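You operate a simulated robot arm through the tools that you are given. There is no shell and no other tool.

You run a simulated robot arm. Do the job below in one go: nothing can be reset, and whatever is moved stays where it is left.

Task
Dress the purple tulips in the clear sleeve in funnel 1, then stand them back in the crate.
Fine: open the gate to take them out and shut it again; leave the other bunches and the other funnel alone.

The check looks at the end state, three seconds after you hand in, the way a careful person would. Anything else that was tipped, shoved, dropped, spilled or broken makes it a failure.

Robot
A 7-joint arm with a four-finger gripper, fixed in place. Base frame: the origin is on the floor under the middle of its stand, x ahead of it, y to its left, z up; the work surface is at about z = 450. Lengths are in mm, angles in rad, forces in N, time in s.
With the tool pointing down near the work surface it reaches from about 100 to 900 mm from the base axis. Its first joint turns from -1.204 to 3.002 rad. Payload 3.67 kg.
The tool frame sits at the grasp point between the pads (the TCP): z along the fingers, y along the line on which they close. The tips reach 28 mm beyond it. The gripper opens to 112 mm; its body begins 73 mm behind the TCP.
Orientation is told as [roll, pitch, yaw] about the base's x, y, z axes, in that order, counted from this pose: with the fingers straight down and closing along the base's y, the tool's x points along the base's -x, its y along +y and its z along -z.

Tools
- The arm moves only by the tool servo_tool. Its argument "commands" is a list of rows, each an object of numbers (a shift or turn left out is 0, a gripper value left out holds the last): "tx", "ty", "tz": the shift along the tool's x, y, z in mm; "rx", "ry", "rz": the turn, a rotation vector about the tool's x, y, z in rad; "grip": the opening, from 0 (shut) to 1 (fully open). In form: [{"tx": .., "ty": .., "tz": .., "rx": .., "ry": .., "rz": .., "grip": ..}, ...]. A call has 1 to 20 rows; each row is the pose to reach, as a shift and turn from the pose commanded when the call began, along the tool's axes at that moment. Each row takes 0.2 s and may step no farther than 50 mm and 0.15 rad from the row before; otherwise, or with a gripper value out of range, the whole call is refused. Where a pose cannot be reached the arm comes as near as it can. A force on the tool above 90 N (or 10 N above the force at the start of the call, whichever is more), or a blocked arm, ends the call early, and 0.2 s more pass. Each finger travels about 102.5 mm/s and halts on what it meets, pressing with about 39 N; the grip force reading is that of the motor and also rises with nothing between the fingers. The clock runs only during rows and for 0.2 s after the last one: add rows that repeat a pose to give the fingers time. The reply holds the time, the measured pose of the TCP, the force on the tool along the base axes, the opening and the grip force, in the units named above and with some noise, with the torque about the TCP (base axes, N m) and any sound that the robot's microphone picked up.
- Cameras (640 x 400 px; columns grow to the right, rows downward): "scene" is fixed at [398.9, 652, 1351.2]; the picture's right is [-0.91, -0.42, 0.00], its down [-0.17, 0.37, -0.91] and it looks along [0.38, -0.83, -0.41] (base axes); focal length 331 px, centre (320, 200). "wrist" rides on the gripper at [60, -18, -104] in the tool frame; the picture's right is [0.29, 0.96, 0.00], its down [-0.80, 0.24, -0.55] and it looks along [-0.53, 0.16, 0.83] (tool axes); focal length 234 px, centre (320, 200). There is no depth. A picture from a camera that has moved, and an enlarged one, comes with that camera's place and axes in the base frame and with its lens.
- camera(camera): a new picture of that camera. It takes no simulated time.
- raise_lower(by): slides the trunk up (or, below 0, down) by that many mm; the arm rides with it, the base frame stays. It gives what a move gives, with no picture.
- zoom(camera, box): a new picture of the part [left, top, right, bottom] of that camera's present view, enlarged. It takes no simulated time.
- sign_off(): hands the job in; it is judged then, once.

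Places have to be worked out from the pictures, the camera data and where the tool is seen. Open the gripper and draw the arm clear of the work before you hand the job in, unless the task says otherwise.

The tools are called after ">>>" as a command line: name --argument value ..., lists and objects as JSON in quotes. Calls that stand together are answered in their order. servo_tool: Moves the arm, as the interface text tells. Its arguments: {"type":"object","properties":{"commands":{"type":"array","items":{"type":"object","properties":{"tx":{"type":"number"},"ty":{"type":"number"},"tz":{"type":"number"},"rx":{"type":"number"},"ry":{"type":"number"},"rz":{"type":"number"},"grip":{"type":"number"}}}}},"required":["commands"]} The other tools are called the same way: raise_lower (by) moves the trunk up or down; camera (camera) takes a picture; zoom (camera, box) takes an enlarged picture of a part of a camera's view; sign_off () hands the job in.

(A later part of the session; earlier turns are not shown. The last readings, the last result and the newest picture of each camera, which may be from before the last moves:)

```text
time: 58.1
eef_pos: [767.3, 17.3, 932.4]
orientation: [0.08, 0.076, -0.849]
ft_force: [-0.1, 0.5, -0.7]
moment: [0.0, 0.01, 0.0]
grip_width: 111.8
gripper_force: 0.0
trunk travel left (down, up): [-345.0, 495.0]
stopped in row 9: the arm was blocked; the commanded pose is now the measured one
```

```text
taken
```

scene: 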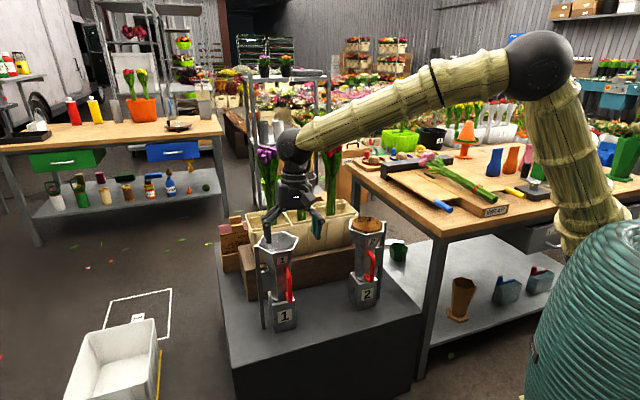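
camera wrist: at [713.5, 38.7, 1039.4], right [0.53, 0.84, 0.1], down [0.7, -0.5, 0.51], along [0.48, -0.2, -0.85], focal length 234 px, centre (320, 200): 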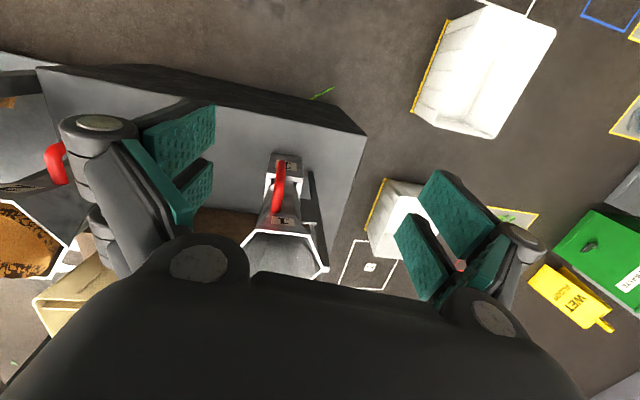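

Again it stops as the arm swings toward +y, even with the tool vertical, so something about the arm's left swing is the limit rather than the wrist. I zoom in on the shoulder/elbow region to see whether a link is touching anything.

>>> zoom --camera "scene" --box '[440, 0, 640, 200]'

>>> zoom --camera "scene" --box '[480, 180, 640, 400]'

>>> zoom --camera "scene" --box '[240, 110, 420, 340]'

>>> zoom --camera "wrist" --box '[210, 120, 360, 290]'

```text
2.00 times, centred on (540, 100) of scene
camera zoom: at [398.9, 652.0, 1351.2], right [-0.91, -0.42, 0.0], down [-0.17, 0.37, -0.91], along [0.38, -0.83, -0.41], focal length 662 px, centre (-120, 400)
```

zoom: 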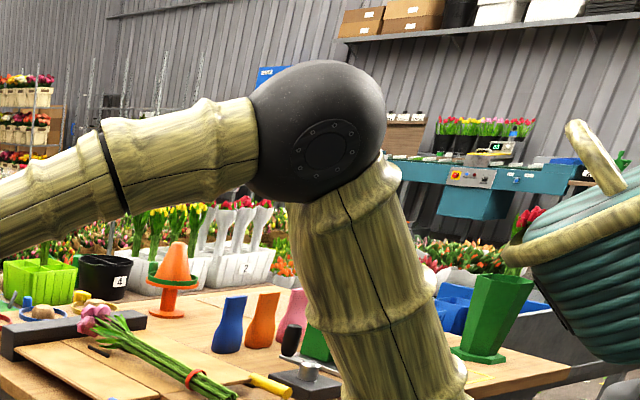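

```text
1.82 times, centred on (560, 290) of scene
camera zoom: at [398.9, 652.0, 1351.2], right [-0.91, -0.42, 0.0], down [-0.17, 0.37, -0.91], along [0.38, -0.83, -0.41], focal length 602 px, centre (-116, 36)
```

zoom: 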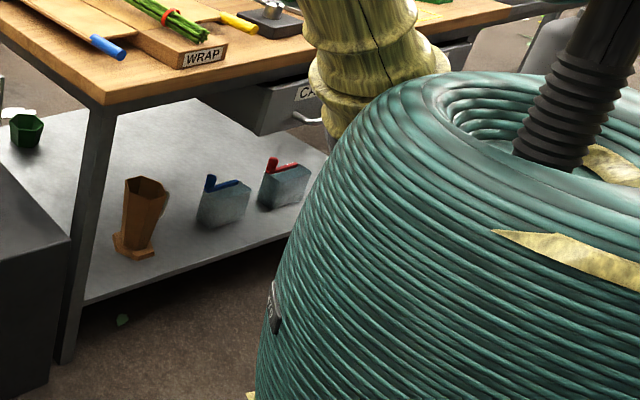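

```text
1.74 times, centred on (330, 225) of scene
camera zoom: at [398.9, 652.0, 1351.2], right [-0.91, -0.42, 0.0], down [-0.17, 0.37, -0.91], along [0.38, -0.83, -0.41], focal length 575 px, centre (303, 156)
```

zoom: 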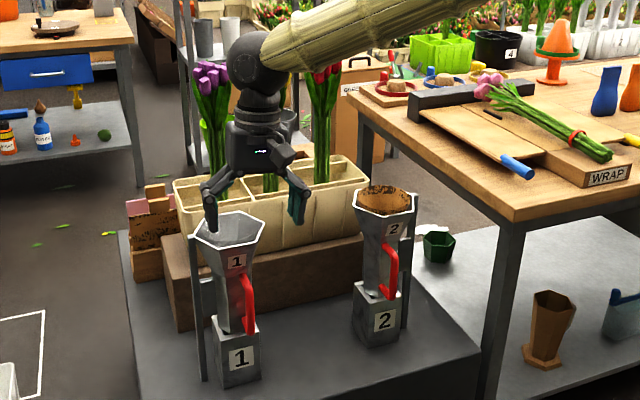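

```text
2.35 times, centred on (285, 205) of wrist
camera zoom: at [713.5, 38.7, 1039.4], right [0.53, 0.84, 0.1], down [0.7, -0.5, 0.51], along [0.48, -0.2, -0.85], focal length 551 px, centre (402, 188)
```

zoom: 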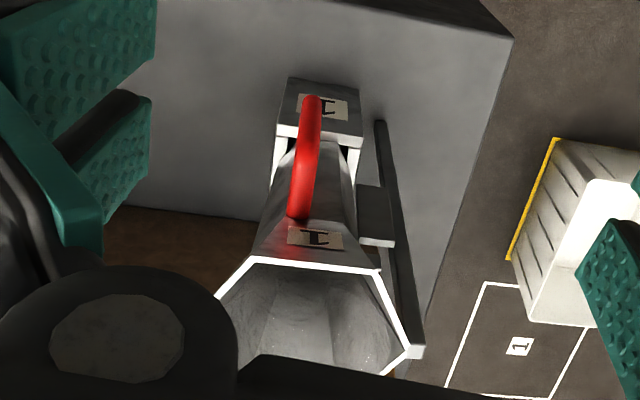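

The torso and neck stand at the arm's left, so left swing is physically limited; I'll keep the wrist right of about y≈0. Now a closer look at the funnel's gate from both cameras.

>>> zoom --camera "scene" --box '[250, 230, 306, 290]'

>>> zoom --camera "scene" --box '[250, 270, 306, 334]'

>>> zoom --camera "wrist" --box '[240, 145, 335, 215]'

>>> zoom --camera "wrist" --box '[235, 200, 340, 280]'

>>> zoom --camera "scene" --box '[335, 215, 405, 315]'

```text
6.67 times, centred on (278, 260) of scene
camera zoom: at [398.9, 652.0, 1351.2], right [-0.91, -0.42, 0.0], down [-0.17, 0.37, -0.91], along [0.38, -0.83, -0.41], focal length 2206 px, centre (600, -200)
```

zoom: 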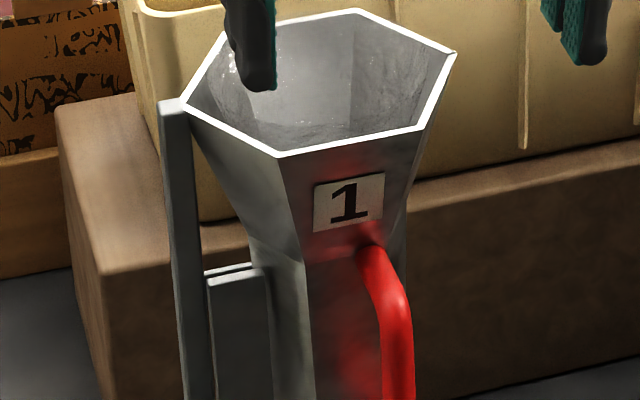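

```text
6.25 times, centred on (278, 302) of scene
camera zoom: at [398.9, 652.0, 1351.2], right [-0.91, -0.42, 0.0], down [-0.17, 0.37, -0.91], along [0.38, -0.83, -0.41], focal length 2068 px, centre (582, -438)
```

zoom: 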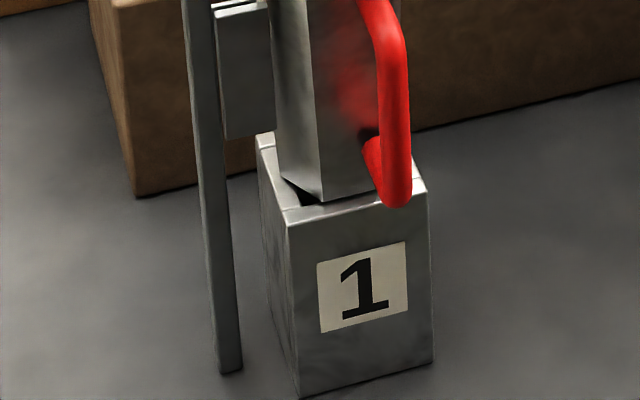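

```text
5.71 times, centred on (288, 180) of wrist
camera zoom: at [713.5, 38.7, 1039.4], right [0.53, 0.84, 0.1], down [0.7, -0.5, 0.51], along [0.48, -0.2, -0.85], focal length 1338 px, centre (506, 314)
```

zoom: 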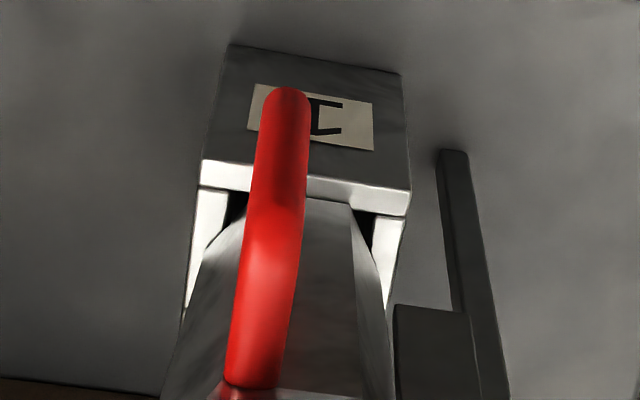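

```text
5.00 times, centred on (288, 240) of wrist
camera zoom: at [713.5, 38.7, 1039.4], right [0.53, 0.84, 0.1], down [0.7, -0.5, 0.51], along [0.48, -0.2, -0.85], focal length 1171 px, centre (482, 0)
```

zoom: 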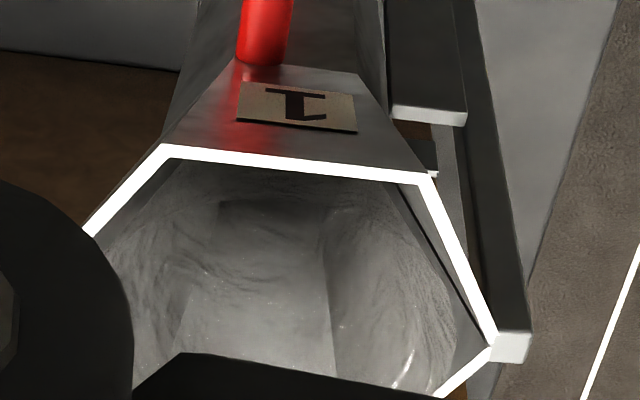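

```text
4.00 times, centred on (370, 265) of scene
camera zoom: at [398.9, 652.0, 1351.2], right [-0.91, -0.42, 0.0], down [-0.17, 0.37, -0.91], along [0.38, -0.83, -0.41], focal length 1324 px, centre (120, -60)
```

zoom: 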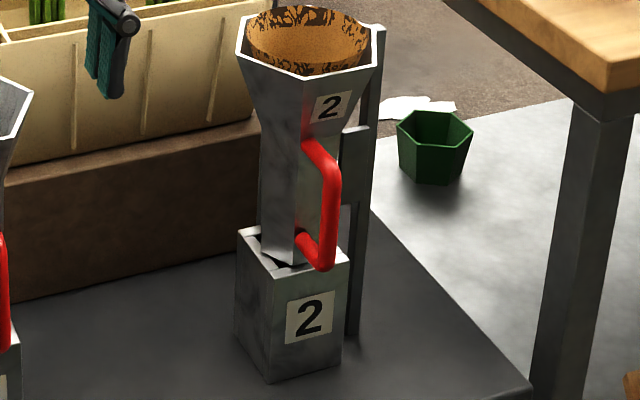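

Gate face with the red handle faces azimuth ≈142°, the post/hinge corner is on the +x side; rim centre ≈(896, -115, 797). I now go back right and up, fingers down at yaw -0.35, to a spot from which to tilt forward with the camera below.

>>> servo_tool --commands '[{"tx": -29.5, "ty": -15.1, "tz": -13.3, "rx": 0.012, "ry": -0.007, "rz": -0.0625}, {"tx": -58.9, "ty": -30.3, "tz": -26.6, "rx": 0.0245, "ry": -0.0135, "rz": -0.125}, {"tx": -88.4, "ty": -45.4, "tz": -39.9, "rx": 0.037, "ry": -0.02, "rz": -0.1875}, {"tx": -117.8, "ty": -60.5, "tz": -53.2, "rx": 0.049, "ry": -0.027, "rz": -0.25}, {"tx": -147.3, "ty": -75.6, "tz": -66.4, "rx": 0.061, "ry": -0.034, "rz": -0.3125}, {"tx": -176.7, "ty": -90.8, "tz": -79.7, "rx": 0.0735, "ry": -0.0405, "rz": -0.375}, {"tx": -206.2, "ty": -105.9, "tz": -93, "rx": 0.086, "ry": -0.047, "rz": -0.4375}, {"tx": -235.6, "ty": -121, "tz": -106.3, "rx": 0.098, "ry": -0.054, "rz": -0.5}, {"tx": -235.6, "ty": -121, "tz": -106.3, "rx": 0.098, "ry": -0.054, "rz": -0.5}]'

```text
time: 60.1
eef_pos: [830.5, -247.4, 1009.2]
orientation: [-0.006, -0.001, -0.349]
ft_force: [0.0, 0.8, 0.8]
moment: [0.0, 0.0, 0.0]
grip_width: 112.0
gripper_force: 0.1
trunk travel left (down, up): [-345.0, 495.0]
```

Now I tilt the fingers forward to horizontal at azimuth -20° (camera below).

>>> servo_tool --commands '[{"ry": -0.143}, {"ry": -0.286}, {"ry": -0.429}, {"ry": -0.571}, {"ry": -0.714}, {"ry": -0.857}, {"ry": -1.0}, {"ry": -1.143}, {"ry": -1.286}, {"ry": -1.429}, {"ry": -1.571}, {"ry": -1.571}]'

>>> camera --camera "wrist"

>>> camera --camera "scene"

```text
time: 62.9
eef_pos: [826.5, -290.9, 1018.8]
orientation: [1.382, -1.464, -1.773]
ft_force: [0.2, -0.1, -0.7]
moment: [-0.01, -0.01, 0.02]
grip_width: 112.0
gripper_force: 0.0
trunk travel left (down, up): [-345.0, 495.0]
stopped in row 12: the arm was blocked; the commanded pose is now the measured one
```

```text
taken
camera wrist: at [724.6, -261.2, 960.5], right [0.37, 0.91, -0.19], down [-0.44, 0.35, 0.83], along [0.82, -0.22, 0.53], focal length 234 px, centre (320, 200)
```

wrist: 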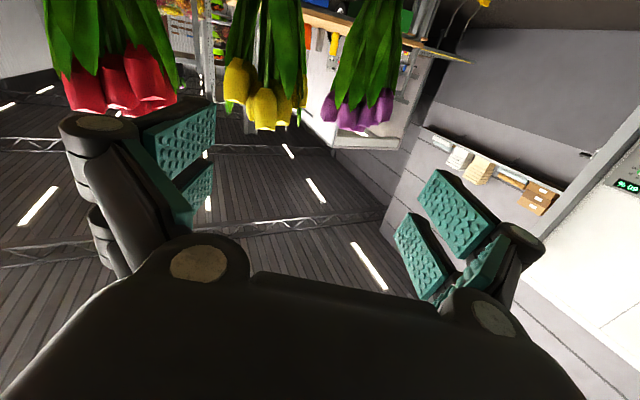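

```text
taken
```

scene: 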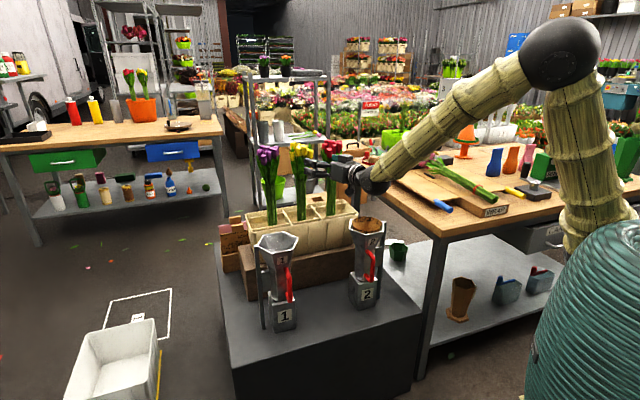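

Crossing from bend-down to bend-up at the wrist is what trips the arm: the forearm slopes down too steeply. Putting the shoulder lower (trunk down) while keeping the hand up flattens the forearm. I return to fingers-down first.

>>> servo_tool --commands '[{"tx": 1.3, "ty": 3.7, "tz": -1.2, "rx": 0.0045, "ry": 0.141, "rz": -0.0105}, {"tx": 2.7, "ty": 7.4, "tz": -2.3, "rx": 0.009, "ry": 0.282, "rz": -0.021}, {"tx": 4, "ty": 11.2, "tz": -3.5, "rx": 0.0136, "ry": 0.423, "rz": -0.0316}, {"tx": 5.3, "ty": 14.9, "tz": -4.7, "rx": 0.018, "ry": 0.564, "rz": -0.042}, {"tx": 6.6, "ty": 18.6, "tz": -5.9, "rx": 0.0227, "ry": 0.705, "rz": -0.0527}, {"tx": 8, "ty": 22.3, "tz": -7, "rx": 0.027, "ry": 0.846, "rz": -0.063}, {"tx": 9.3, "ty": 26, "tz": -8.2, "rx": 0.032, "ry": 0.987, "rz": -0.074}, {"tx": 10.6, "ty": 29.7, "tz": -9.4, "rx": 0.036, "ry": 1.128, "rz": -0.084}, {"tx": 12, "ty": 33.5, "tz": -10.5, "rx": 0.041, "ry": 1.269, "rz": -0.095}, {"tx": 13.3, "ty": 37.2, "tz": -11.7, "rx": 0.0455, "ry": 1.41, "rz": -0.1055}, {"tx": 14.6, "ty": 40.9, "tz": -12.9, "rx": 0.05, "ry": 1.551, "rz": -0.116}, {"tx": 14.6, "ty": 40.9, "tz": -12.9, "rx": 0.05, "ry": 1.551, "rz": -0.116}]'

>>> servo_tool --commands '[{"tz": -30}, {"tz": -60}, {"tz": -90}, {"tz": -120}, {"tz": -120}]'

```text
time: 65.5
eef_pos: [829.7, -243.6, 1009.3]
orientation: [-0.004, -0.002, -0.344]
ft_force: [0.1, -0.3, 0.2]
moment: [-0.01, 0.01, -0.02]
grip_width: 112.0
gripper_force: 0.0
trunk travel left (down, up): [-345.0, 495.0]
```

```text
time: 66.7
eef_pos: [829.8, -243.0, 1128.7]
orientation: [-0.006, -0.004, -0.344]
ft_force: [1.0, -0.5, 1.5]
moment: [0.0, -0.01, -0.01]
grip_width: 112.0
gripper_force: 0.0
trunk travel left (down, up): [-345.0, 495.0]
```

Good. I tilt partway (about 45°) up here where the forearm is flat, then lower the trunk.

>>> servo_tool --commands '[{"ry": -0.14}, {"ry": -0.28}, {"ry": -0.42}, {"ry": -0.56}, {"ry": -0.7}, {"ry": -0.8}, {"ry": -0.8}]'

>>> raise_lower --by -150

>>> camera --camera "scene"

```text
time: 68.3
eef_pos: [830.3, -243.8, 1129.2]
orientation: [-0.006, -0.803, -0.339]
ft_force: [0.8, -0.4, 0.2]
moment: [-0.02, 0.07, 0.02]
grip_width: 111.7
gripper_force: 0.0
trunk travel left (down, up): [-345.0, 495.0]
```

```text
time: 70.1
eef_pos: [829.5, -242.9, 979.4]
orientation: [-0.007, -0.801, -0.34]
ft_force: [0.4, -0.6, -0.2]
moment: [0.01, 0.02, 0.01]
grip_width: 112.1
gripper_force: 0.0
trunk travel left (down, up): [-195.0, 645.0]
```

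```text
taken
```

scene: 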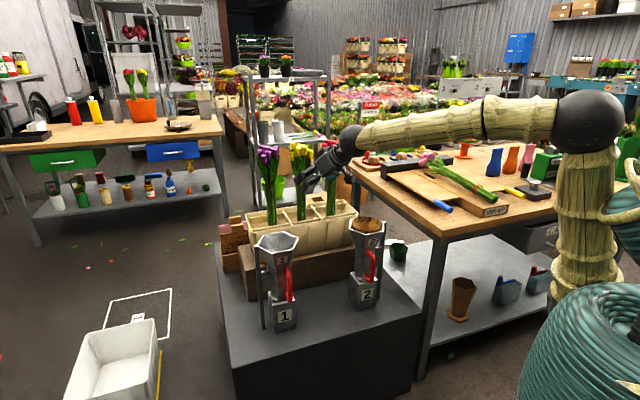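

That works well: forearm nearly level. I raise the hand and tilt further to about 15° below horizontal.

>>> servo_tool --commands '[{"tx": -18.7, "tz": -18.1, "ry": -0.1}, {"tx": -37.3, "tz": -36.2, "ry": -0.2}, {"tx": -56, "tz": -54.3, "ry": -0.3}, {"tx": -74.6, "tz": -72.4, "ry": -0.4}, {"tx": -93.3, "tz": -90.5, "ry": -0.5}, {"tx": -93.3, "tz": -90.5, "ry": -0.5}]'

>>> raise_lower --by -100

```text
time: 71.7
eef_pos: [855.0, -306.6, 1078.1]
orientation: [0.275, -1.221, -0.629]
ft_force: [0.5, 0.2, 1.1]
moment: [-0.01, 0.01, 0.0]
grip_width: 111.9
gripper_force: 0.0
out of reach, approached as far as the arm can: row 4, 5, 6
trunk travel left (down, up): [-195.0, 645.0]
stopped in row 6: the arm was blocked; the commanded pose is now the measured one
```

```text
time: 73.0
eef_pos: [855.6, -305.2, 981.1]
orientation: [0.275, -1.223, -0.628]
ft_force: [-0.2, -0.2, 0.0]
moment: [0.03, -0.02, -0.03]
grip_width: 112.1
gripper_force: 0.1
trunk travel left (down, up): [-95.0, 745.0]
```

Some rows were out of reach near the straight-wrist pose. I look at both views to see the current posture before choosing the next step.

>>> camera --camera "scene"

>>> zoom --camera "scene" --box '[480, 60, 640, 260]'

>>> camera --camera "wrist"

```text
taken
```

scene: 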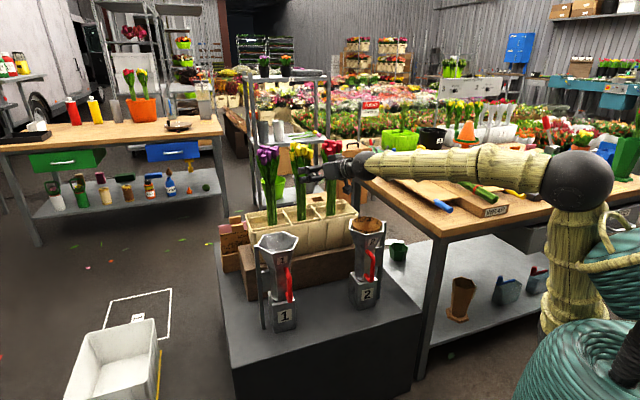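

```text
2.00 times, centred on (560, 160) of scene
camera zoom: at [398.9, 652.0, 1351.2], right [-0.91, -0.42, 0.0], down [-0.17, 0.37, -0.91], along [0.38, -0.83, -0.41], focal length 662 px, centre (-160, 280)
```

zoom: 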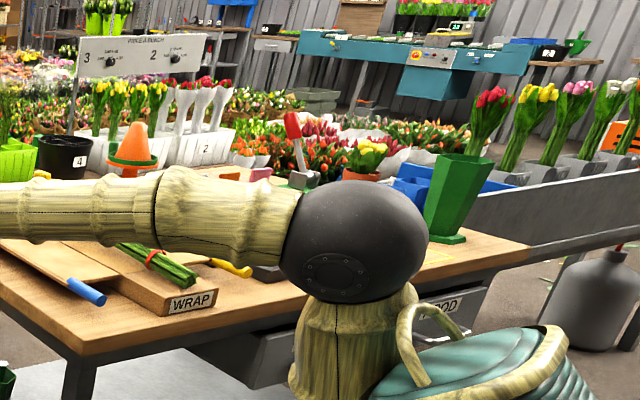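

```text
taken
camera wrist: at [740.1, -277.2, 957.1], right [0.27, 0.95, -0.18], down [-0.19, 0.24, 0.95], along [0.95, -0.22, 0.24], focal length 234 px, centre (320, 200)
```

wrist: 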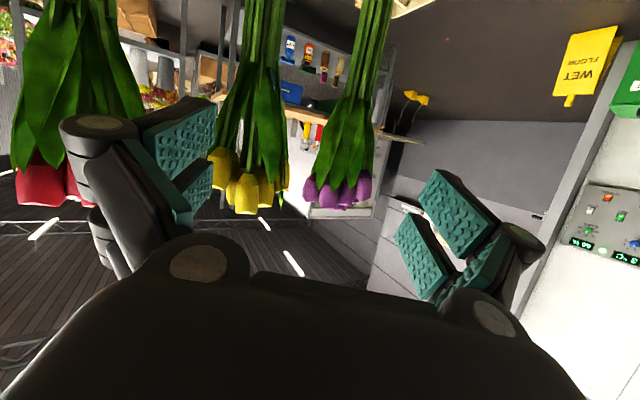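

The pattern is clear now: the hand slides until the tool axis lies in the vertical plane through the base axis. So I'll keep the finger azimuth equal to the hand's own azimuth from the base. Here that's -19.6°, and I level the fingers further in that plane.

>>> servo_tool --commands '[{"rx": -0.001, "ry": -0.05, "rz": -0.025}, {"rx": -0.002, "ry": -0.1, "rz": -0.05}, {"rx": -0.003, "ry": -0.15, "rz": -0.075}, {"rx": -0.004, "ry": -0.195, "rz": -0.096}, {"rx": -0.004, "ry": -0.195, "rz": -0.096}, {"rx": -0.004, "ry": -0.195, "rz": -0.096}]'

```text
time: 74.4
eef_pos: [853.9, -303.4, 981.3]
orientation: [-0.007, -1.436, -0.337]
ft_force: [1.1, 0.9, 0.0]
moment: [0.0, 0.03, 0.0]
grip_width: 112.0
gripper_force: 0.1
trunk travel left (down, up): [-95.0, 745.0]
```

In-plane motion tracks exactly. I zoom in on the gripper from the scene camera to measure its height near the tips and its clearance to the flowers.

>>> zoom --camera "scene" --box '[270, 130, 400, 220]'

>>> zoom --camera "wrist" --box '[0, 0, 640, 400]'

```text
4.44 times, centred on (335, 175) of scene
camera zoom: at [398.9, 652.0, 1351.2], right [-0.91, -0.42, 0.0], down [-0.17, 0.37, -0.91], along [0.38, -0.83, -0.41], focal length 1471 px, centre (253, 311)
```

zoom: 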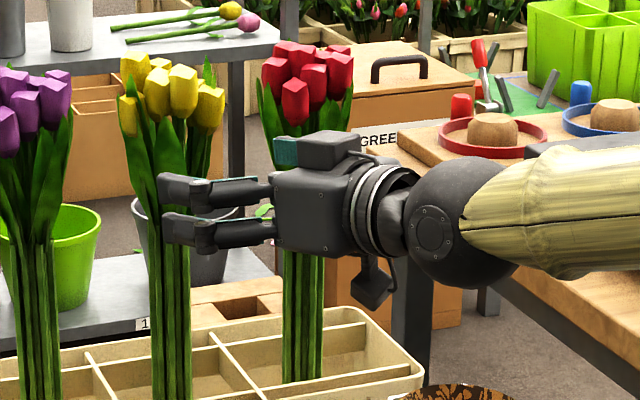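

```text
1.00 times, centred on (320, 200) of wrist (not enlarged: the box is as wide or as high as the picture)
camera zoom: at [744.1, -283.4, 937.6], right [0.29, 0.91, -0.29], down [-0.34, 0.38, 0.86], along [0.9, -0.15, 0.41], focal length 234 px, centre (320, 200)
```

zoom: 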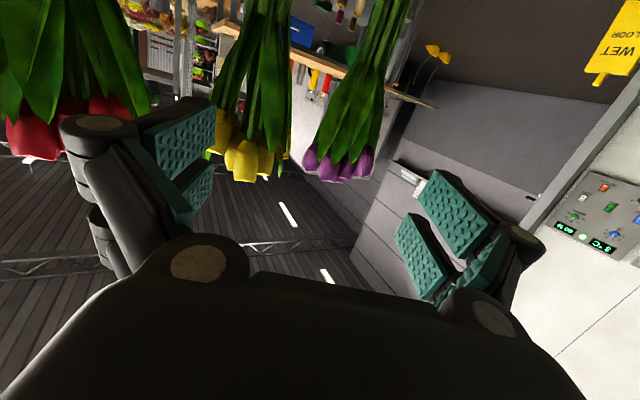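

The gripper's fingers span only about ±26 mm in height and a small camera box hangs below the palm: good clearance. I lower the trunk a little more so the wrist stays bent downward (far from its straight pose), with free space below the hand here.

>>> raise_lower --by -80

```text
time: 75.6
eef_pos: [855.2, -304.2, 901.8]
orientation: [-0.003, -1.435, -0.342]
ft_force: [0.1, -0.4, -0.3]
moment: [0.02, -0.01, -0.01]
grip_width: 111.9
gripper_force: 0.1
trunk travel left (down, up): [-15.0, 825.0]
```

Now to a pre-grasp point about 150 mm short of the purple stems, azimuth -17.4°, fingers 18° below level, opening set to about 90 mm.

>>> servo_tool --commands '[{"tx": 3.7, "ty": 9.2, "tz": 13.5, "rx": -0.009, "ry": 0.045, "rz": -0.002, "grip": 0.8}, {"tx": 7.3, "ty": 18.3, "tz": 27, "rx": -0.018, "ry": 0.089, "rz": -0.004, "grip": 0.8}, {"tx": 11, "ty": 27.5, "tz": 40.5, "rx": -0.028, "ry": 0.134, "rz": -0.006, "grip": 0.8}, {"tx": 14.6, "ty": 36.6, "tz": 54, "rx": -0.037, "ry": 0.178, "rz": -0.0085, "grip": 0.8}, {"tx": 14.6, "ty": 36.6, "tz": 54, "rx": -0.037, "ry": 0.178, "rz": -0.0085, "grip": 0.8}]'

>>> camera --camera "wrist"

>>> zoom --camera "scene" --box '[220, 120, 400, 240]'

```text
time: 76.8
eef_pos: [916.2, -287.0, 880.8]
orientation: [-0.002, -1.258, -0.304]
ft_force: [0.0, -0.6, -0.8]
moment: [0.02, -0.05, -0.01]
grip_width: 89.6
gripper_force: 0.1
trunk travel left (down, up): [-15.0, 825.0]
```

```text
taken
camera wrist: at [798.1, -269.0, 856.7], right [0.2, 0.94, -0.27], down [-0.2, 0.31, 0.93], along [0.96, -0.13, 0.25], focal length 234 px, centre (320, 200)
```

wrist: 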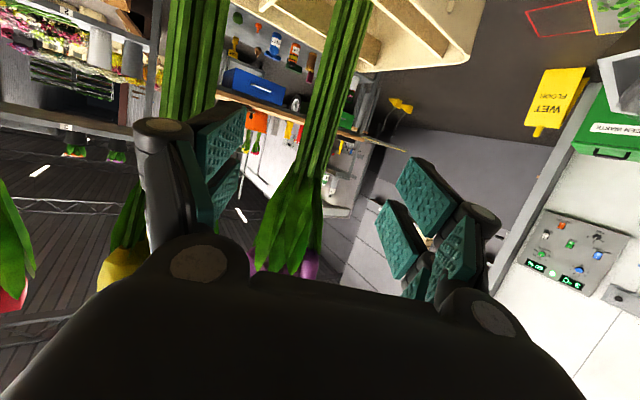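

```text
3.33 times, centred on (310, 180) of scene
camera zoom: at [398.9, 652.0, 1351.2], right [-0.91, -0.42, 0.0], down [-0.17, 0.37, -0.91], along [0.38, -0.83, -0.41], focal length 1103 px, centre (353, 267)
```

zoom: 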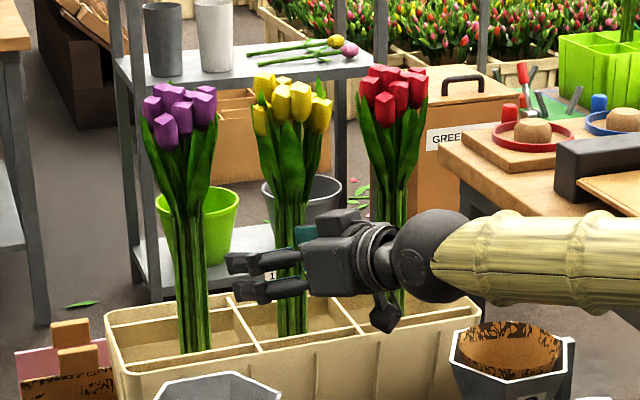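

Tracking is exact and the wrist view confirms the purple stems at about (1058, -330), centred between the fingers. I advance level to straddle the stems at z≈875.

>>> servo_tool --commands '[{"tx": -6.7, "tz": 23.9, "grip": 0.8}, {"tx": -13.4, "tz": 47.7, "grip": 0.8}, {"tx": -20.1, "tz": 71.6, "grip": 0.8}, {"tx": -26.8, "tz": 95.5, "grip": 0.8}, {"tx": -33.5, "tz": 119.3, "grip": 0.8}, {"tx": -40.2, "tz": 143.2, "grip": 0.8}, {"tx": -40.2, "tz": 143.2, "grip": 0.8}]'

>>> camera --camera "wrist"

>>> zoom --camera "scene" --box '[220, 120, 400, 240]'

```text
time: 78.4
eef_pos: [1058.0, -332.0, 874.4]
orientation: [-0.004, -1.257, -0.302]
ft_force: [-0.7, -0.4, 0.8]
moment: [0.02, 0.0, 0.02]
grip_width: 89.5
gripper_force: 0.0
trunk travel left (down, up): [-15.0, 825.0]
```

```text
taken
camera wrist: at [940.5, -313.9, 849.9], right [0.2, 0.94, -0.28], down [-0.2, 0.31, 0.93], along [0.96, -0.13, 0.25], focal length 234 px, centre (320, 200)
```

wrist: 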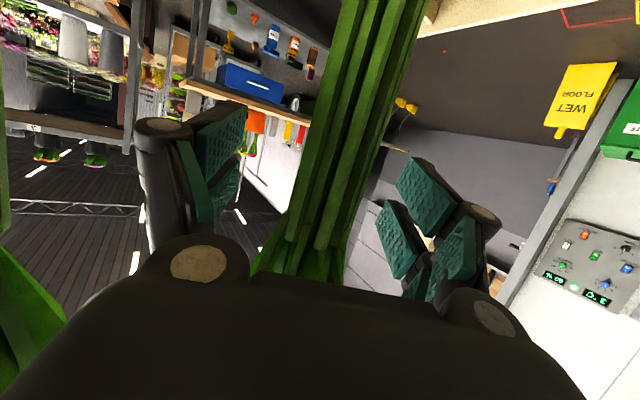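

```text
3.33 times, centred on (310, 180) of scene
camera zoom: at [398.9, 652.0, 1351.2], right [-0.91, -0.42, 0.0], down [-0.17, 0.37, -0.91], along [0.38, -0.83, -0.41], focal length 1103 px, centre (353, 267)
```

zoom: 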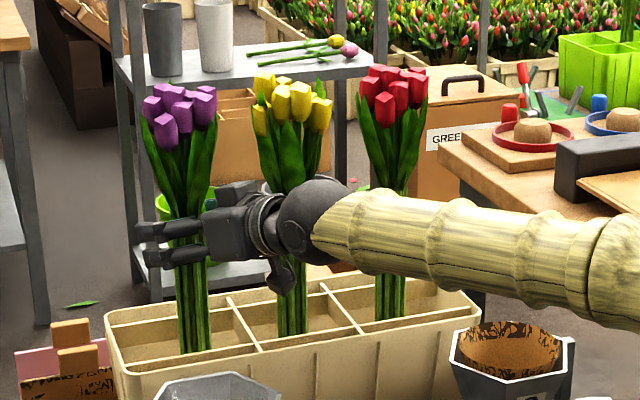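

The fingers straddle the purple stems cleanly, yellow untouched. I close on the stems.

>>> servo_tool --commands '[{"grip": 0.6}, {"grip": 0.45}, {"grip": 0.3}, {"grip": 0.2}, {"grip": 0.2}, {"grip": 0.2}]'

>>> camera --camera "wrist"

>>> zoom --camera "scene" --box '[220, 120, 400, 240]'

```text
time: 79.8
eef_pos: [1058.0, -332.7, 873.4]
orientation: [-0.003, -1.26, -0.304]
ft_force: [0.2, 0.9, -0.7]
moment: [0.12, 0.05, -0.01]
grip_width: 42.4
gripper_force: 39.2
trunk travel left (down, up): [-15.0, 825.0]
```

```text
taken
camera wrist: at [940.3, -313.7, 850.2], right [0.2, 0.94, -0.27], down [-0.2, 0.31, 0.93], along [0.96, -0.13, 0.25], focal length 234 px, centre (320, 200)
```

wrist: 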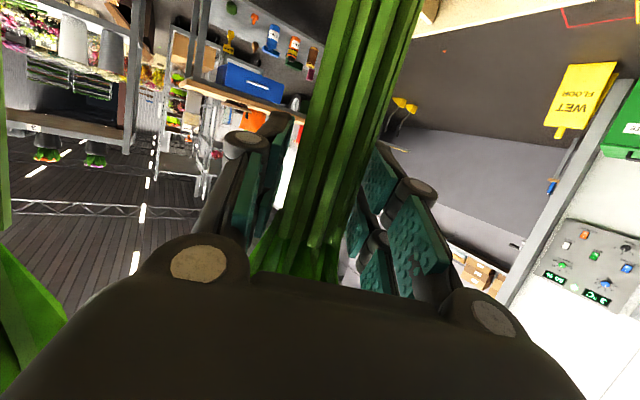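

```text
3.33 times, centred on (310, 180) of scene
camera zoom: at [398.9, 652.0, 1351.2], right [-0.91, -0.42, 0.0], down [-0.17, 0.37, -0.91], along [0.38, -0.83, -0.41], focal length 1103 px, centre (353, 267)
```

zoom: 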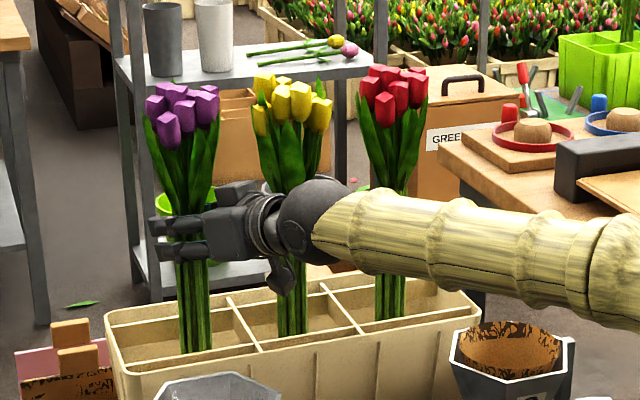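

Firm hold: 42 mm wide, 39 N. I lift straight up using the trunk, a bit first to check the hold.

>>> raise_lower --by 40

>>> zoom --camera "scene" --box '[220, 110, 400, 230]'

```text
time: 80.6
eef_pos: [1056.5, -332.2, 912.4]
orientation: [-0.001, -1.256, -0.302]
ft_force: [0.4, -0.5, -3.4]
moment: [-0.04, -0.04, 0.02]
grip_width: 42.5
gripper_force: 38.9
trunk travel left (down, up): [-55.0, 785.0]
```

```text
3.33 times, centred on (310, 170) of scene
camera zoom: at [398.9, 652.0, 1351.2], right [-0.91, -0.42, 0.0], down [-0.17, 0.37, -0.91], along [0.38, -0.83, -0.41], focal length 1103 px, centre (353, 300)
```

zoom: 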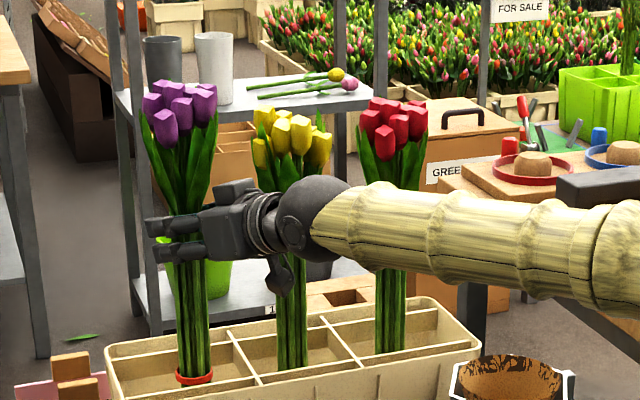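

Held (about 3 N of weight, red band now showing). I lift another 210 mm.

>>> raise_lower --by 210

>>> zoom --camera "scene" --box '[200, 60, 400, 250]'

>>> camera --camera "wrist"

```text
time: 82.9
eef_pos: [1058.0, -332.6, 1124.1]
orientation: [-0.002, -1.257, -0.302]
ft_force: [0.3, 0.2, -2.5]
moment: [-0.03, -0.02, 0.01]
grip_width: 42.1
gripper_force: 38.6
trunk travel left (down, up): [-265.0, 575.0]
```

```text
2.11 times, centred on (300, 155) of scene
camera zoom: at [398.9, 652.0, 1351.2], right [-0.91, -0.42, 0.0], down [-0.17, 0.37, -0.91], along [0.38, -0.83, -0.41], focal length 697 px, centre (362, 295)
```

zoom: 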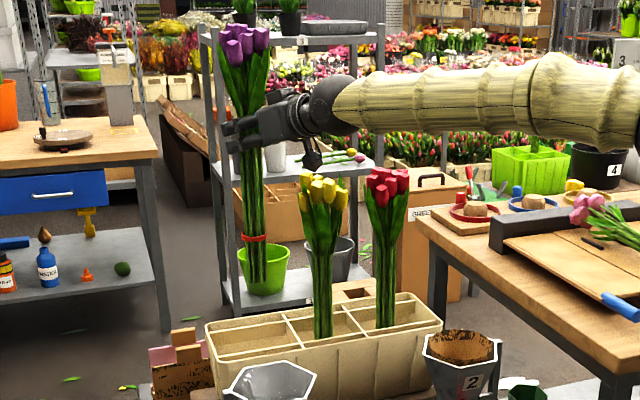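

```text
taken
camera wrist: at [940.7, -314.0, 1099.5], right [0.2, 0.94, -0.27], down [-0.2, 0.31, 0.93], along [0.96, -0.13, 0.25], focal length 234 px, centre (320, 200)
```

wrist: 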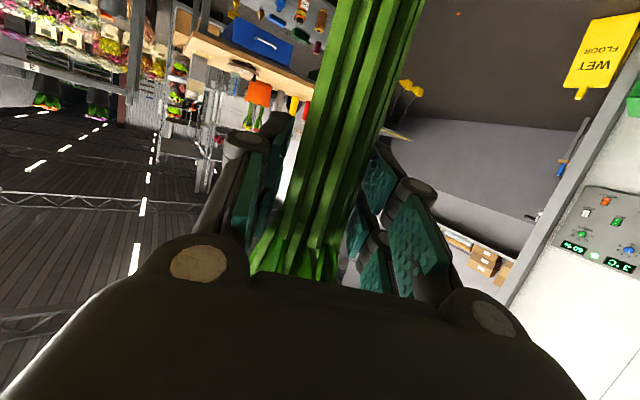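

The bunch hangs straight: stem ends about z≈849, i.e. 275 mm below the grip point. Now I carry it over funnel 1, turning the tool azimuth along with the hand's own azimuth.

>>> servo_tool --commands '[{"tx": 6.75, "ty": 15.85, "tz": -20.9, "rx": -0.0135, "rz": -0.0044}, {"tx": 13.5, "ty": 31.7, "tz": -41.8, "rx": -0.0281, "rz": -0.0091}, {"tx": 20.25, "ty": 47.6, "tz": -62.7, "rx": -0.043, "rz": -0.0139}, {"tx": 27, "ty": 63.4, "tz": -83.6, "rx": -0.0586, "rz": -0.0189}, {"tx": 33.75, "ty": 79.25, "tz": -104.5, "rx": -0.0751, "rz": -0.0243}, {"tx": 40.5, "ty": 95.1, "tz": -125.3, "rx": -0.092, "rz": -0.0297}, {"tx": 47.25, "ty": 111, "tz": -146.2, "rx": -0.1098, "rz": -0.0355}, {"tx": 54, "ty": 126.8, "tz": -167.1, "rx": -0.1282, "rz": -0.0414}, {"tx": 60.75, "ty": 142.7, "tz": -188, "rx": -0.1475, "rz": -0.0476}, {"tx": 67.5, "ty": 158.5, "tz": -208.9, "rx": -0.1676, "rz": -0.0541}, {"tx": 67.5, "ty": 158.5, "tz": -208.9, "rx": -0.1676, "rz": -0.0541}]'

>>> camera --camera "scene"

>>> zoom --camera "scene" --box '[220, 150, 340, 300]'

```text
time: 85.5
eef_pos: [900.7, -141.8, 1117.4]
orientation: [0.144, -1.233, -0.279]
ft_force: [0.6, -0.1, -3.7]
moment: [-0.02, -0.06, 0.02]
grip_width: 41.9
gripper_force: 39.2
trunk travel left (down, up): [-265.0, 575.0]
stopped in row 11: the arm was blocked; the commanded pose is now the measured one
```

```text
taken
```

scene: 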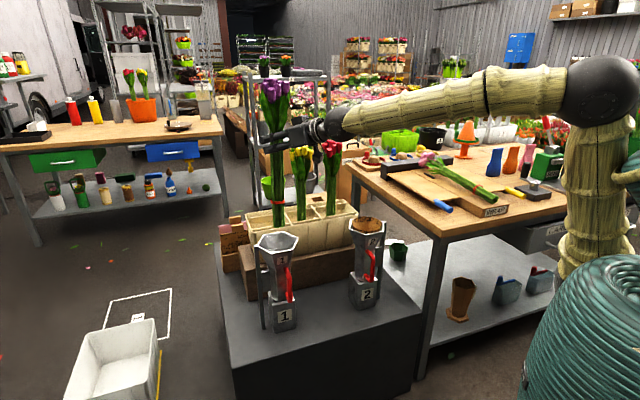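

```text
2.67 times, centred on (280, 225) of scene
camera zoom: at [398.9, 652.0, 1351.2], right [-0.91, -0.42, 0.0], down [-0.17, 0.37, -0.91], along [0.38, -0.83, -0.41], focal length 882 px, centre (427, 133)
```

zoom: 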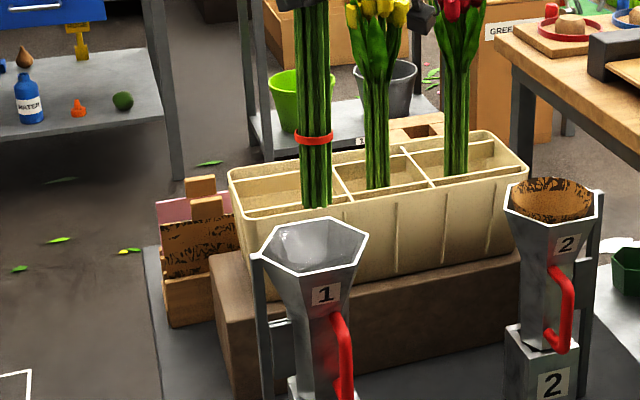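

That fits a first-joint stop at azimuth ≈ -8° (3.002 rad measured from straight back), so the wrist must stay right of that line; for targets further left I point the tool a little more to the left. I turn the tool to azimuth ≈ -1° and straighten the small roll while shifting over the funnel centre.

>>> servo_tool --commands '[{"tx": 0.5, "ty": 3.2, "tz": -1, "rx": -0.014, "ry": -0.002, "rz": -0.012}, {"tx": 1, "ty": 6.4, "tz": -1.9, "rx": -0.028, "ry": -0.004, "rz": -0.023}, {"tx": 1.5, "ty": 9.7, "tz": -2.9, "rx": -0.042, "ry": -0.006, "rz": -0.034}, {"tx": 2, "ty": 12.9, "tz": -3.8, "rx": -0.056, "ry": -0.0085, "rz": -0.044}, {"tx": 2.4, "ty": 16.1, "tz": -4.8, "rx": -0.07, "ry": -0.011, "rz": -0.053}, {"tx": 2.9, "ty": 19.4, "tz": -5.7, "rx": -0.084, "ry": -0.013, "rz": -0.063}, {"tx": 3.4, "ty": 22.6, "tz": -6.7, "rx": -0.098, "ry": -0.015, "rz": -0.073}, {"tx": 3.9, "ty": 25.8, "tz": -7.6, "rx": -0.112, "ry": -0.017, "rz": -0.083}, {"tx": 3.9, "ty": 25.8, "tz": -7.6, "rx": -0.112, "ry": -0.017, "rz": -0.083}]'

```text
time: 87.5
eef_pos: [896.0, -112.9, 1118.5]
orientation: [-0.002, -1.258, -0.01]
ft_force: [-1.5, 0.5, -3.6]
moment: [0.01, 0.04, 0.0]
grip_width: 41.3
gripper_force: 39.1
trunk travel left (down, up): [-265.0, 575.0]
```

That reached exactly. I check the alignment of the hanging stems with the funnel mouth.

>>> zoom --camera "scene" --box '[220, 130, 360, 290]'

>>> camera --camera "wrist"

>>> zoom --camera "scene" --box '[245, 205, 315, 265]'

```text
2.50 times, centred on (290, 210) of scene
camera zoom: at [398.9, 652.0, 1351.2], right [-0.91, -0.42, 0.0], down [-0.17, 0.37, -0.91], along [0.38, -0.83, -0.41], focal length 827 px, centre (395, 175)
```

zoom: 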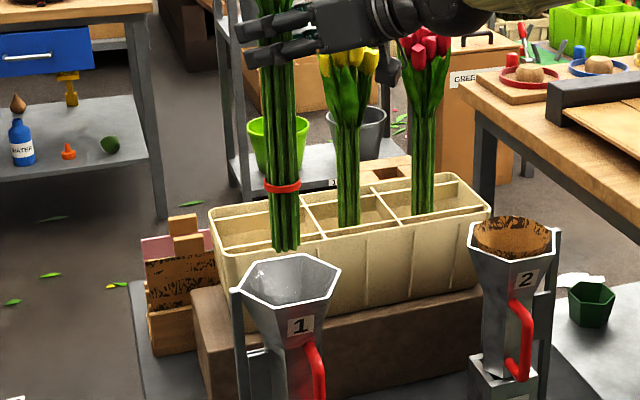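

```text
taken
camera wrist: at [778.9, -129.7, 1093.7], right [-0.08, 0.96, -0.27], down [-0.28, 0.24, 0.93], along [0.96, 0.15, 0.25], focal length 234 px, centre (320, 200)
```

wrist: 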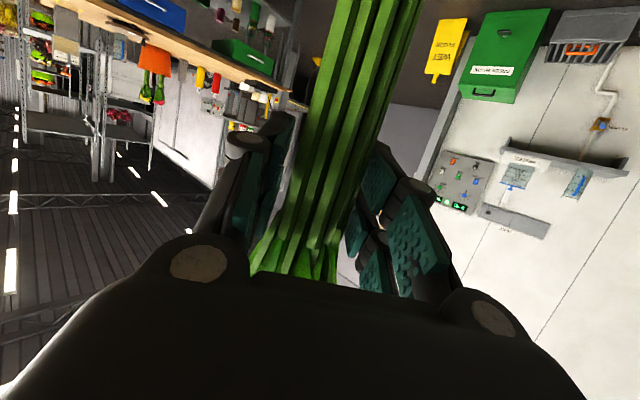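

```text
6.67 times, centred on (280, 235) of scene
camera zoom: at [398.9, 652.0, 1351.2], right [-0.91, -0.42, 0.0], down [-0.17, 0.37, -0.91], along [0.38, -0.83, -0.41], focal length 2206 px, centre (587, -33)
```

zoom: 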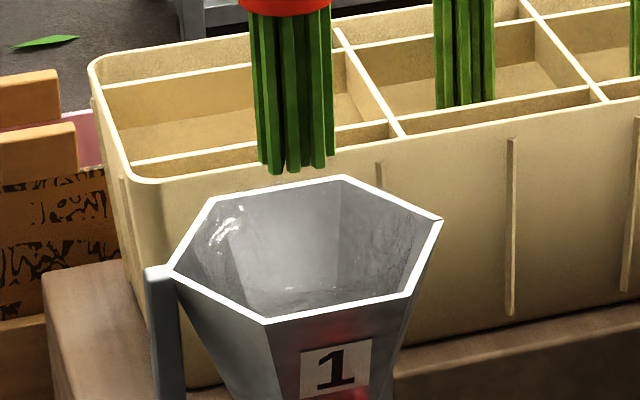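

Lateral alignment from the scene camera is within 3 mm; combining all views the funnel centre is more likely (906, -126) with the rim near z≈790, so I shift along the viewing line by (9, -12) and lower with the trunk until the stem ends are level with the rim.

>>> servo_tool --commands '[{"tx": -1.4, "ty": -6, "tz": 4.3}, {"tx": -2.8, "ty": -11.9, "tz": 8.7}, {"tx": -2.8, "ty": -11.9, "tz": 8.7}]'

>>> raise_lower --by -45

>>> zoom --camera "scene" --box '[245, 205, 315, 265]'

```text
time: 88.3
eef_pos: [904.5, -124.4, 1118.6]
orientation: [-0.002, -1.258, -0.011]
ft_force: [0.4, -0.3, -2.9]
moment: [-0.02, 0.03, -0.01]
grip_width: 40.9
gripper_force: 39.1
trunk travel left (down, up): [-265.0, 575.0]
```

```text
time: 89.1
eef_pos: [905.1, -124.4, 1073.0]
orientation: [-0.001, -1.258, -0.007]
ft_force: [-0.7, -0.2, -2.4]
moment: [-0.01, 0.01, 0.0]
grip_width: 41.0
gripper_force: 39.3
trunk travel left (down, up): [-220.0, 620.0]
```

```text
6.67 times, centred on (280, 235) of scene
camera zoom: at [398.9, 652.0, 1351.2], right [-0.91, -0.42, 0.0], down [-0.17, 0.37, -0.91], along [0.38, -0.83, -0.41], focal length 2206 px, centre (587, -33)
```

zoom: 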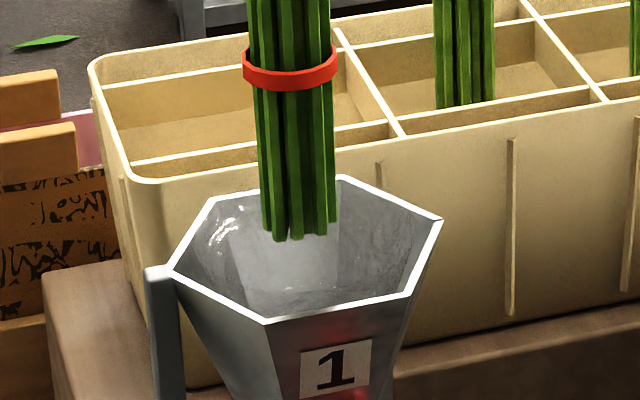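

The stem ends sit almost exactly at the mouth centre (about 3 mm left in the image). I make that small correction and lower in steps, watching the force.

>>> servo_tool --commands '[{"tx": 0.8, "ty": -1.3, "tz": -2.6}, {"tx": 0.8, "ty": -1.3, "tz": -2.6}]'

>>> raise_lower --by -60

>>> zoom --camera "scene" --box '[235, 170, 325, 290]'

```text
time: 89.7
eef_pos: [901.9, -127.1, 1072.4]
orientation: [-0.002, -1.258, -0.009]
ft_force: [0.4, -0.3, -3.8]
moment: [0.02, -0.03, -0.02]
grip_width: 41.2
gripper_force: 39.5
trunk travel left (down, up): [-220.0, 620.0]
```

```text
time: 90.7
eef_pos: [902.6, -125.7, 1012.7]
orientation: [-0.001, -1.258, -0.011]
ft_force: [0.4, -0.5, -2.4]
moment: [-0.01, 0.03, -0.02]
grip_width: 41.1
gripper_force: 38.9
trunk travel left (down, up): [-160.0, 680.0]
```

```text
3.33 times, centred on (280, 230) of scene
camera zoom: at [398.9, 652.0, 1351.2], right [-0.91, -0.42, 0.0], down [-0.17, 0.37, -0.91], along [0.38, -0.83, -0.41], focal length 1103 px, centre (453, 100)
```

zoom: 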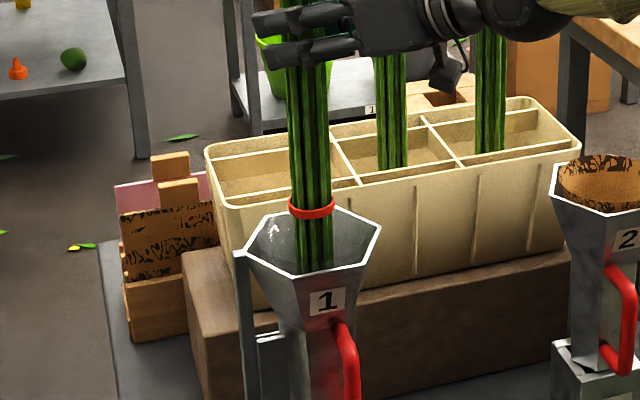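

No contact yet, the stems are inside the cone. I continue in 35–40 mm steps with force checks.

>>> raise_lower --by -35

>>> raise_lower --by -25

```text
time: 91.5
eef_pos: [902.5, -126.1, 978.5]
orientation: [-0.001, -1.257, -0.008]
ft_force: [0.1, -0.1, -2.5]
moment: [0.01, 0.02, 0.04]
grip_width: 40.7
gripper_force: 38.6
trunk travel left (down, up): [-125.0, 715.0]
```

```text
time: 92.2
eef_pos: [902.7, -126.5, 953.1]
orientation: [-0.002, -1.259, -0.01]
ft_force: [-0.5, -0.4, -2.1]
moment: [-0.02, 0.02, 0.0]
grip_width: 40.8
gripper_force: 38.9
trunk travel left (down, up): [-100.0, 740.0]
```

Still free (stem ends about z≈678). Continue.

>>> raise_lower --by -25

>>> raise_lower --by -20

>>> zoom --camera "scene" --box '[235, 170, 325, 290]'

```text
time: 92.9
eef_pos: [901.5, -125.5, 928.0]
orientation: [-0.003, -1.259, -0.009]
ft_force: [0.1, -1.2, -1.9]
moment: [-0.02, 0.02, 0.04]
grip_width: 40.7
gripper_force: 39.4
trunk travel left (down, up): [-75.0, 765.0]
```

```text
time: 93.6
eef_pos: [902.5, -126.7, 908.1]
orientation: [-0.002, -1.259, -0.008]
ft_force: [-0.1, -0.2, -3.4]
moment: [0.0, 0.0, 0.02]
grip_width: 40.1
gripper_force: 38.9
trunk travel left (down, up): [-55.0, 785.0]
```

```text
3.33 times, centred on (280, 230) of scene
camera zoom: at [398.9, 652.0, 1351.2], right [-0.91, -0.42, 0.0], down [-0.17, 0.37, -0.91], along [0.38, -0.83, -0.41], focal length 1103 px, centre (453, 100)
```

zoom: 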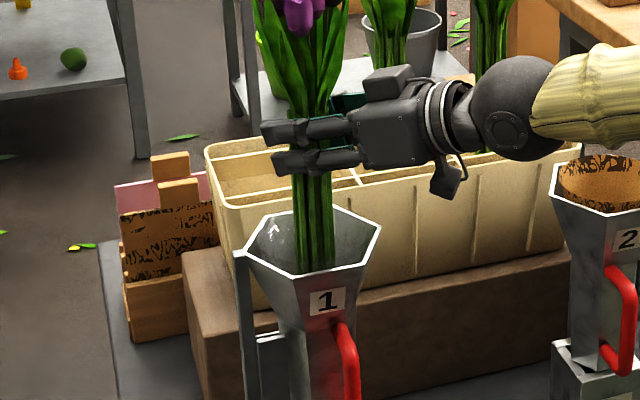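

Still no contact, and well centred. I lower the remaining trunk travel.

>>> raise_lower --by -30

>>> raise_lower --by -22

>>> zoom --camera "scene" --box '[235, 170, 325, 290]'

>>> camera --camera "wrist"

```text
time: 94.4
eef_pos: [901.9, -127.4, 878.7]
orientation: [-0.002, -1.259, -0.008]
ft_force: [-0.1, 0.1, -4.2]
moment: [-0.02, -0.02, 0.0]
grip_width: 40.3
gripper_force: 38.9
trunk travel left (down, up): [-25.0, 815.0]
```

```text
time: 95.0
eef_pos: [901.3, -127.4, 855.6]
orientation: [-0.002, -1.259, -0.009]
ft_force: [-0.3, -0.1, -2.5]
moment: [-0.04, 0.0, -0.03]
grip_width: 40.2
gripper_force: 39.2
trunk travel left (down, up): [-3.0, 837.0]
```

```text
3.33 times, centred on (280, 230) of scene
camera zoom: at [398.9, 652.0, 1351.2], right [-0.91, -0.42, 0.0], down [-0.17, 0.37, -0.91], along [0.38, -0.83, -0.41], focal length 1103 px, centre (453, 100)
```

zoom: 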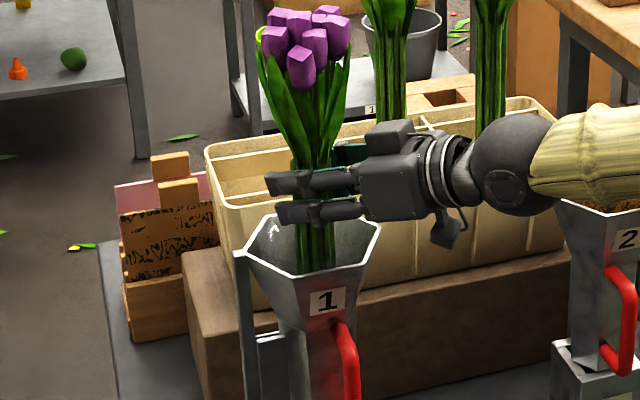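

```text
taken
camera wrist: at [784.9, -143.0, 831.7], right [-0.08, 0.96, -0.27], down [-0.28, 0.24, 0.93], along [0.96, 0.15, 0.25], focal length 234 px, centre (320, 200)
```

wrist: 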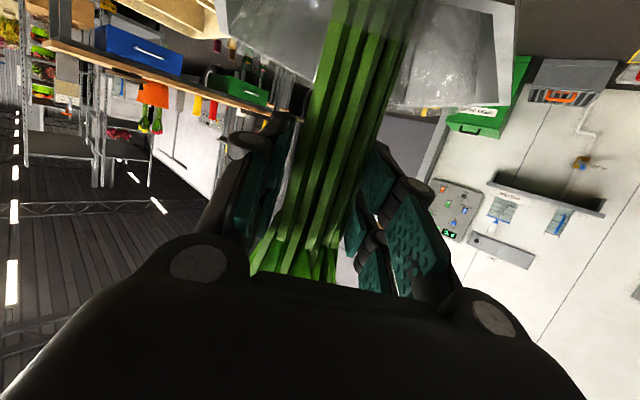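

The stems are deep in the sleeve, fingers still above the rim. I lower another 17 mm with the arm to shorten the drop, and check force.

>>> servo_tool --commands '[{"tx": 5.7, "tz": 1.8}, {"tx": 11.4, "tz": 3.7}, {"tx": 16.2, "tz": 5.2}, {"tx": 16.2, "tz": 5.2}]'

>>> zoom --camera "scene" --box '[235, 190, 325, 290]'

```text
time: 96.0
eef_pos: [902.8, -125.2, 838.0]
orientation: [-0.003, -1.259, -0.01]
ft_force: [0.9, 0.8, -2.7]
moment: [-0.03, 0.01, 0.01]
grip_width: 39.8
gripper_force: 39.3
trunk travel left (down, up): [-3.0, 837.0]
```

```text
4.00 times, centred on (280, 240) of scene
camera zoom: at [398.9, 652.0, 1351.2], right [-0.91, -0.42, 0.0], down [-0.17, 0.37, -0.91], along [0.38, -0.83, -0.41], focal length 1324 px, centre (480, 40)
```

zoom: 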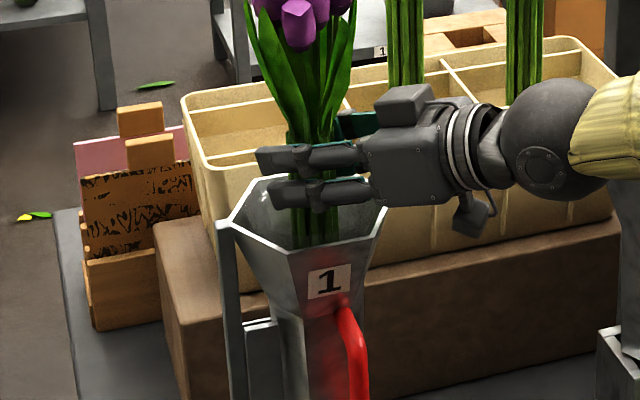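

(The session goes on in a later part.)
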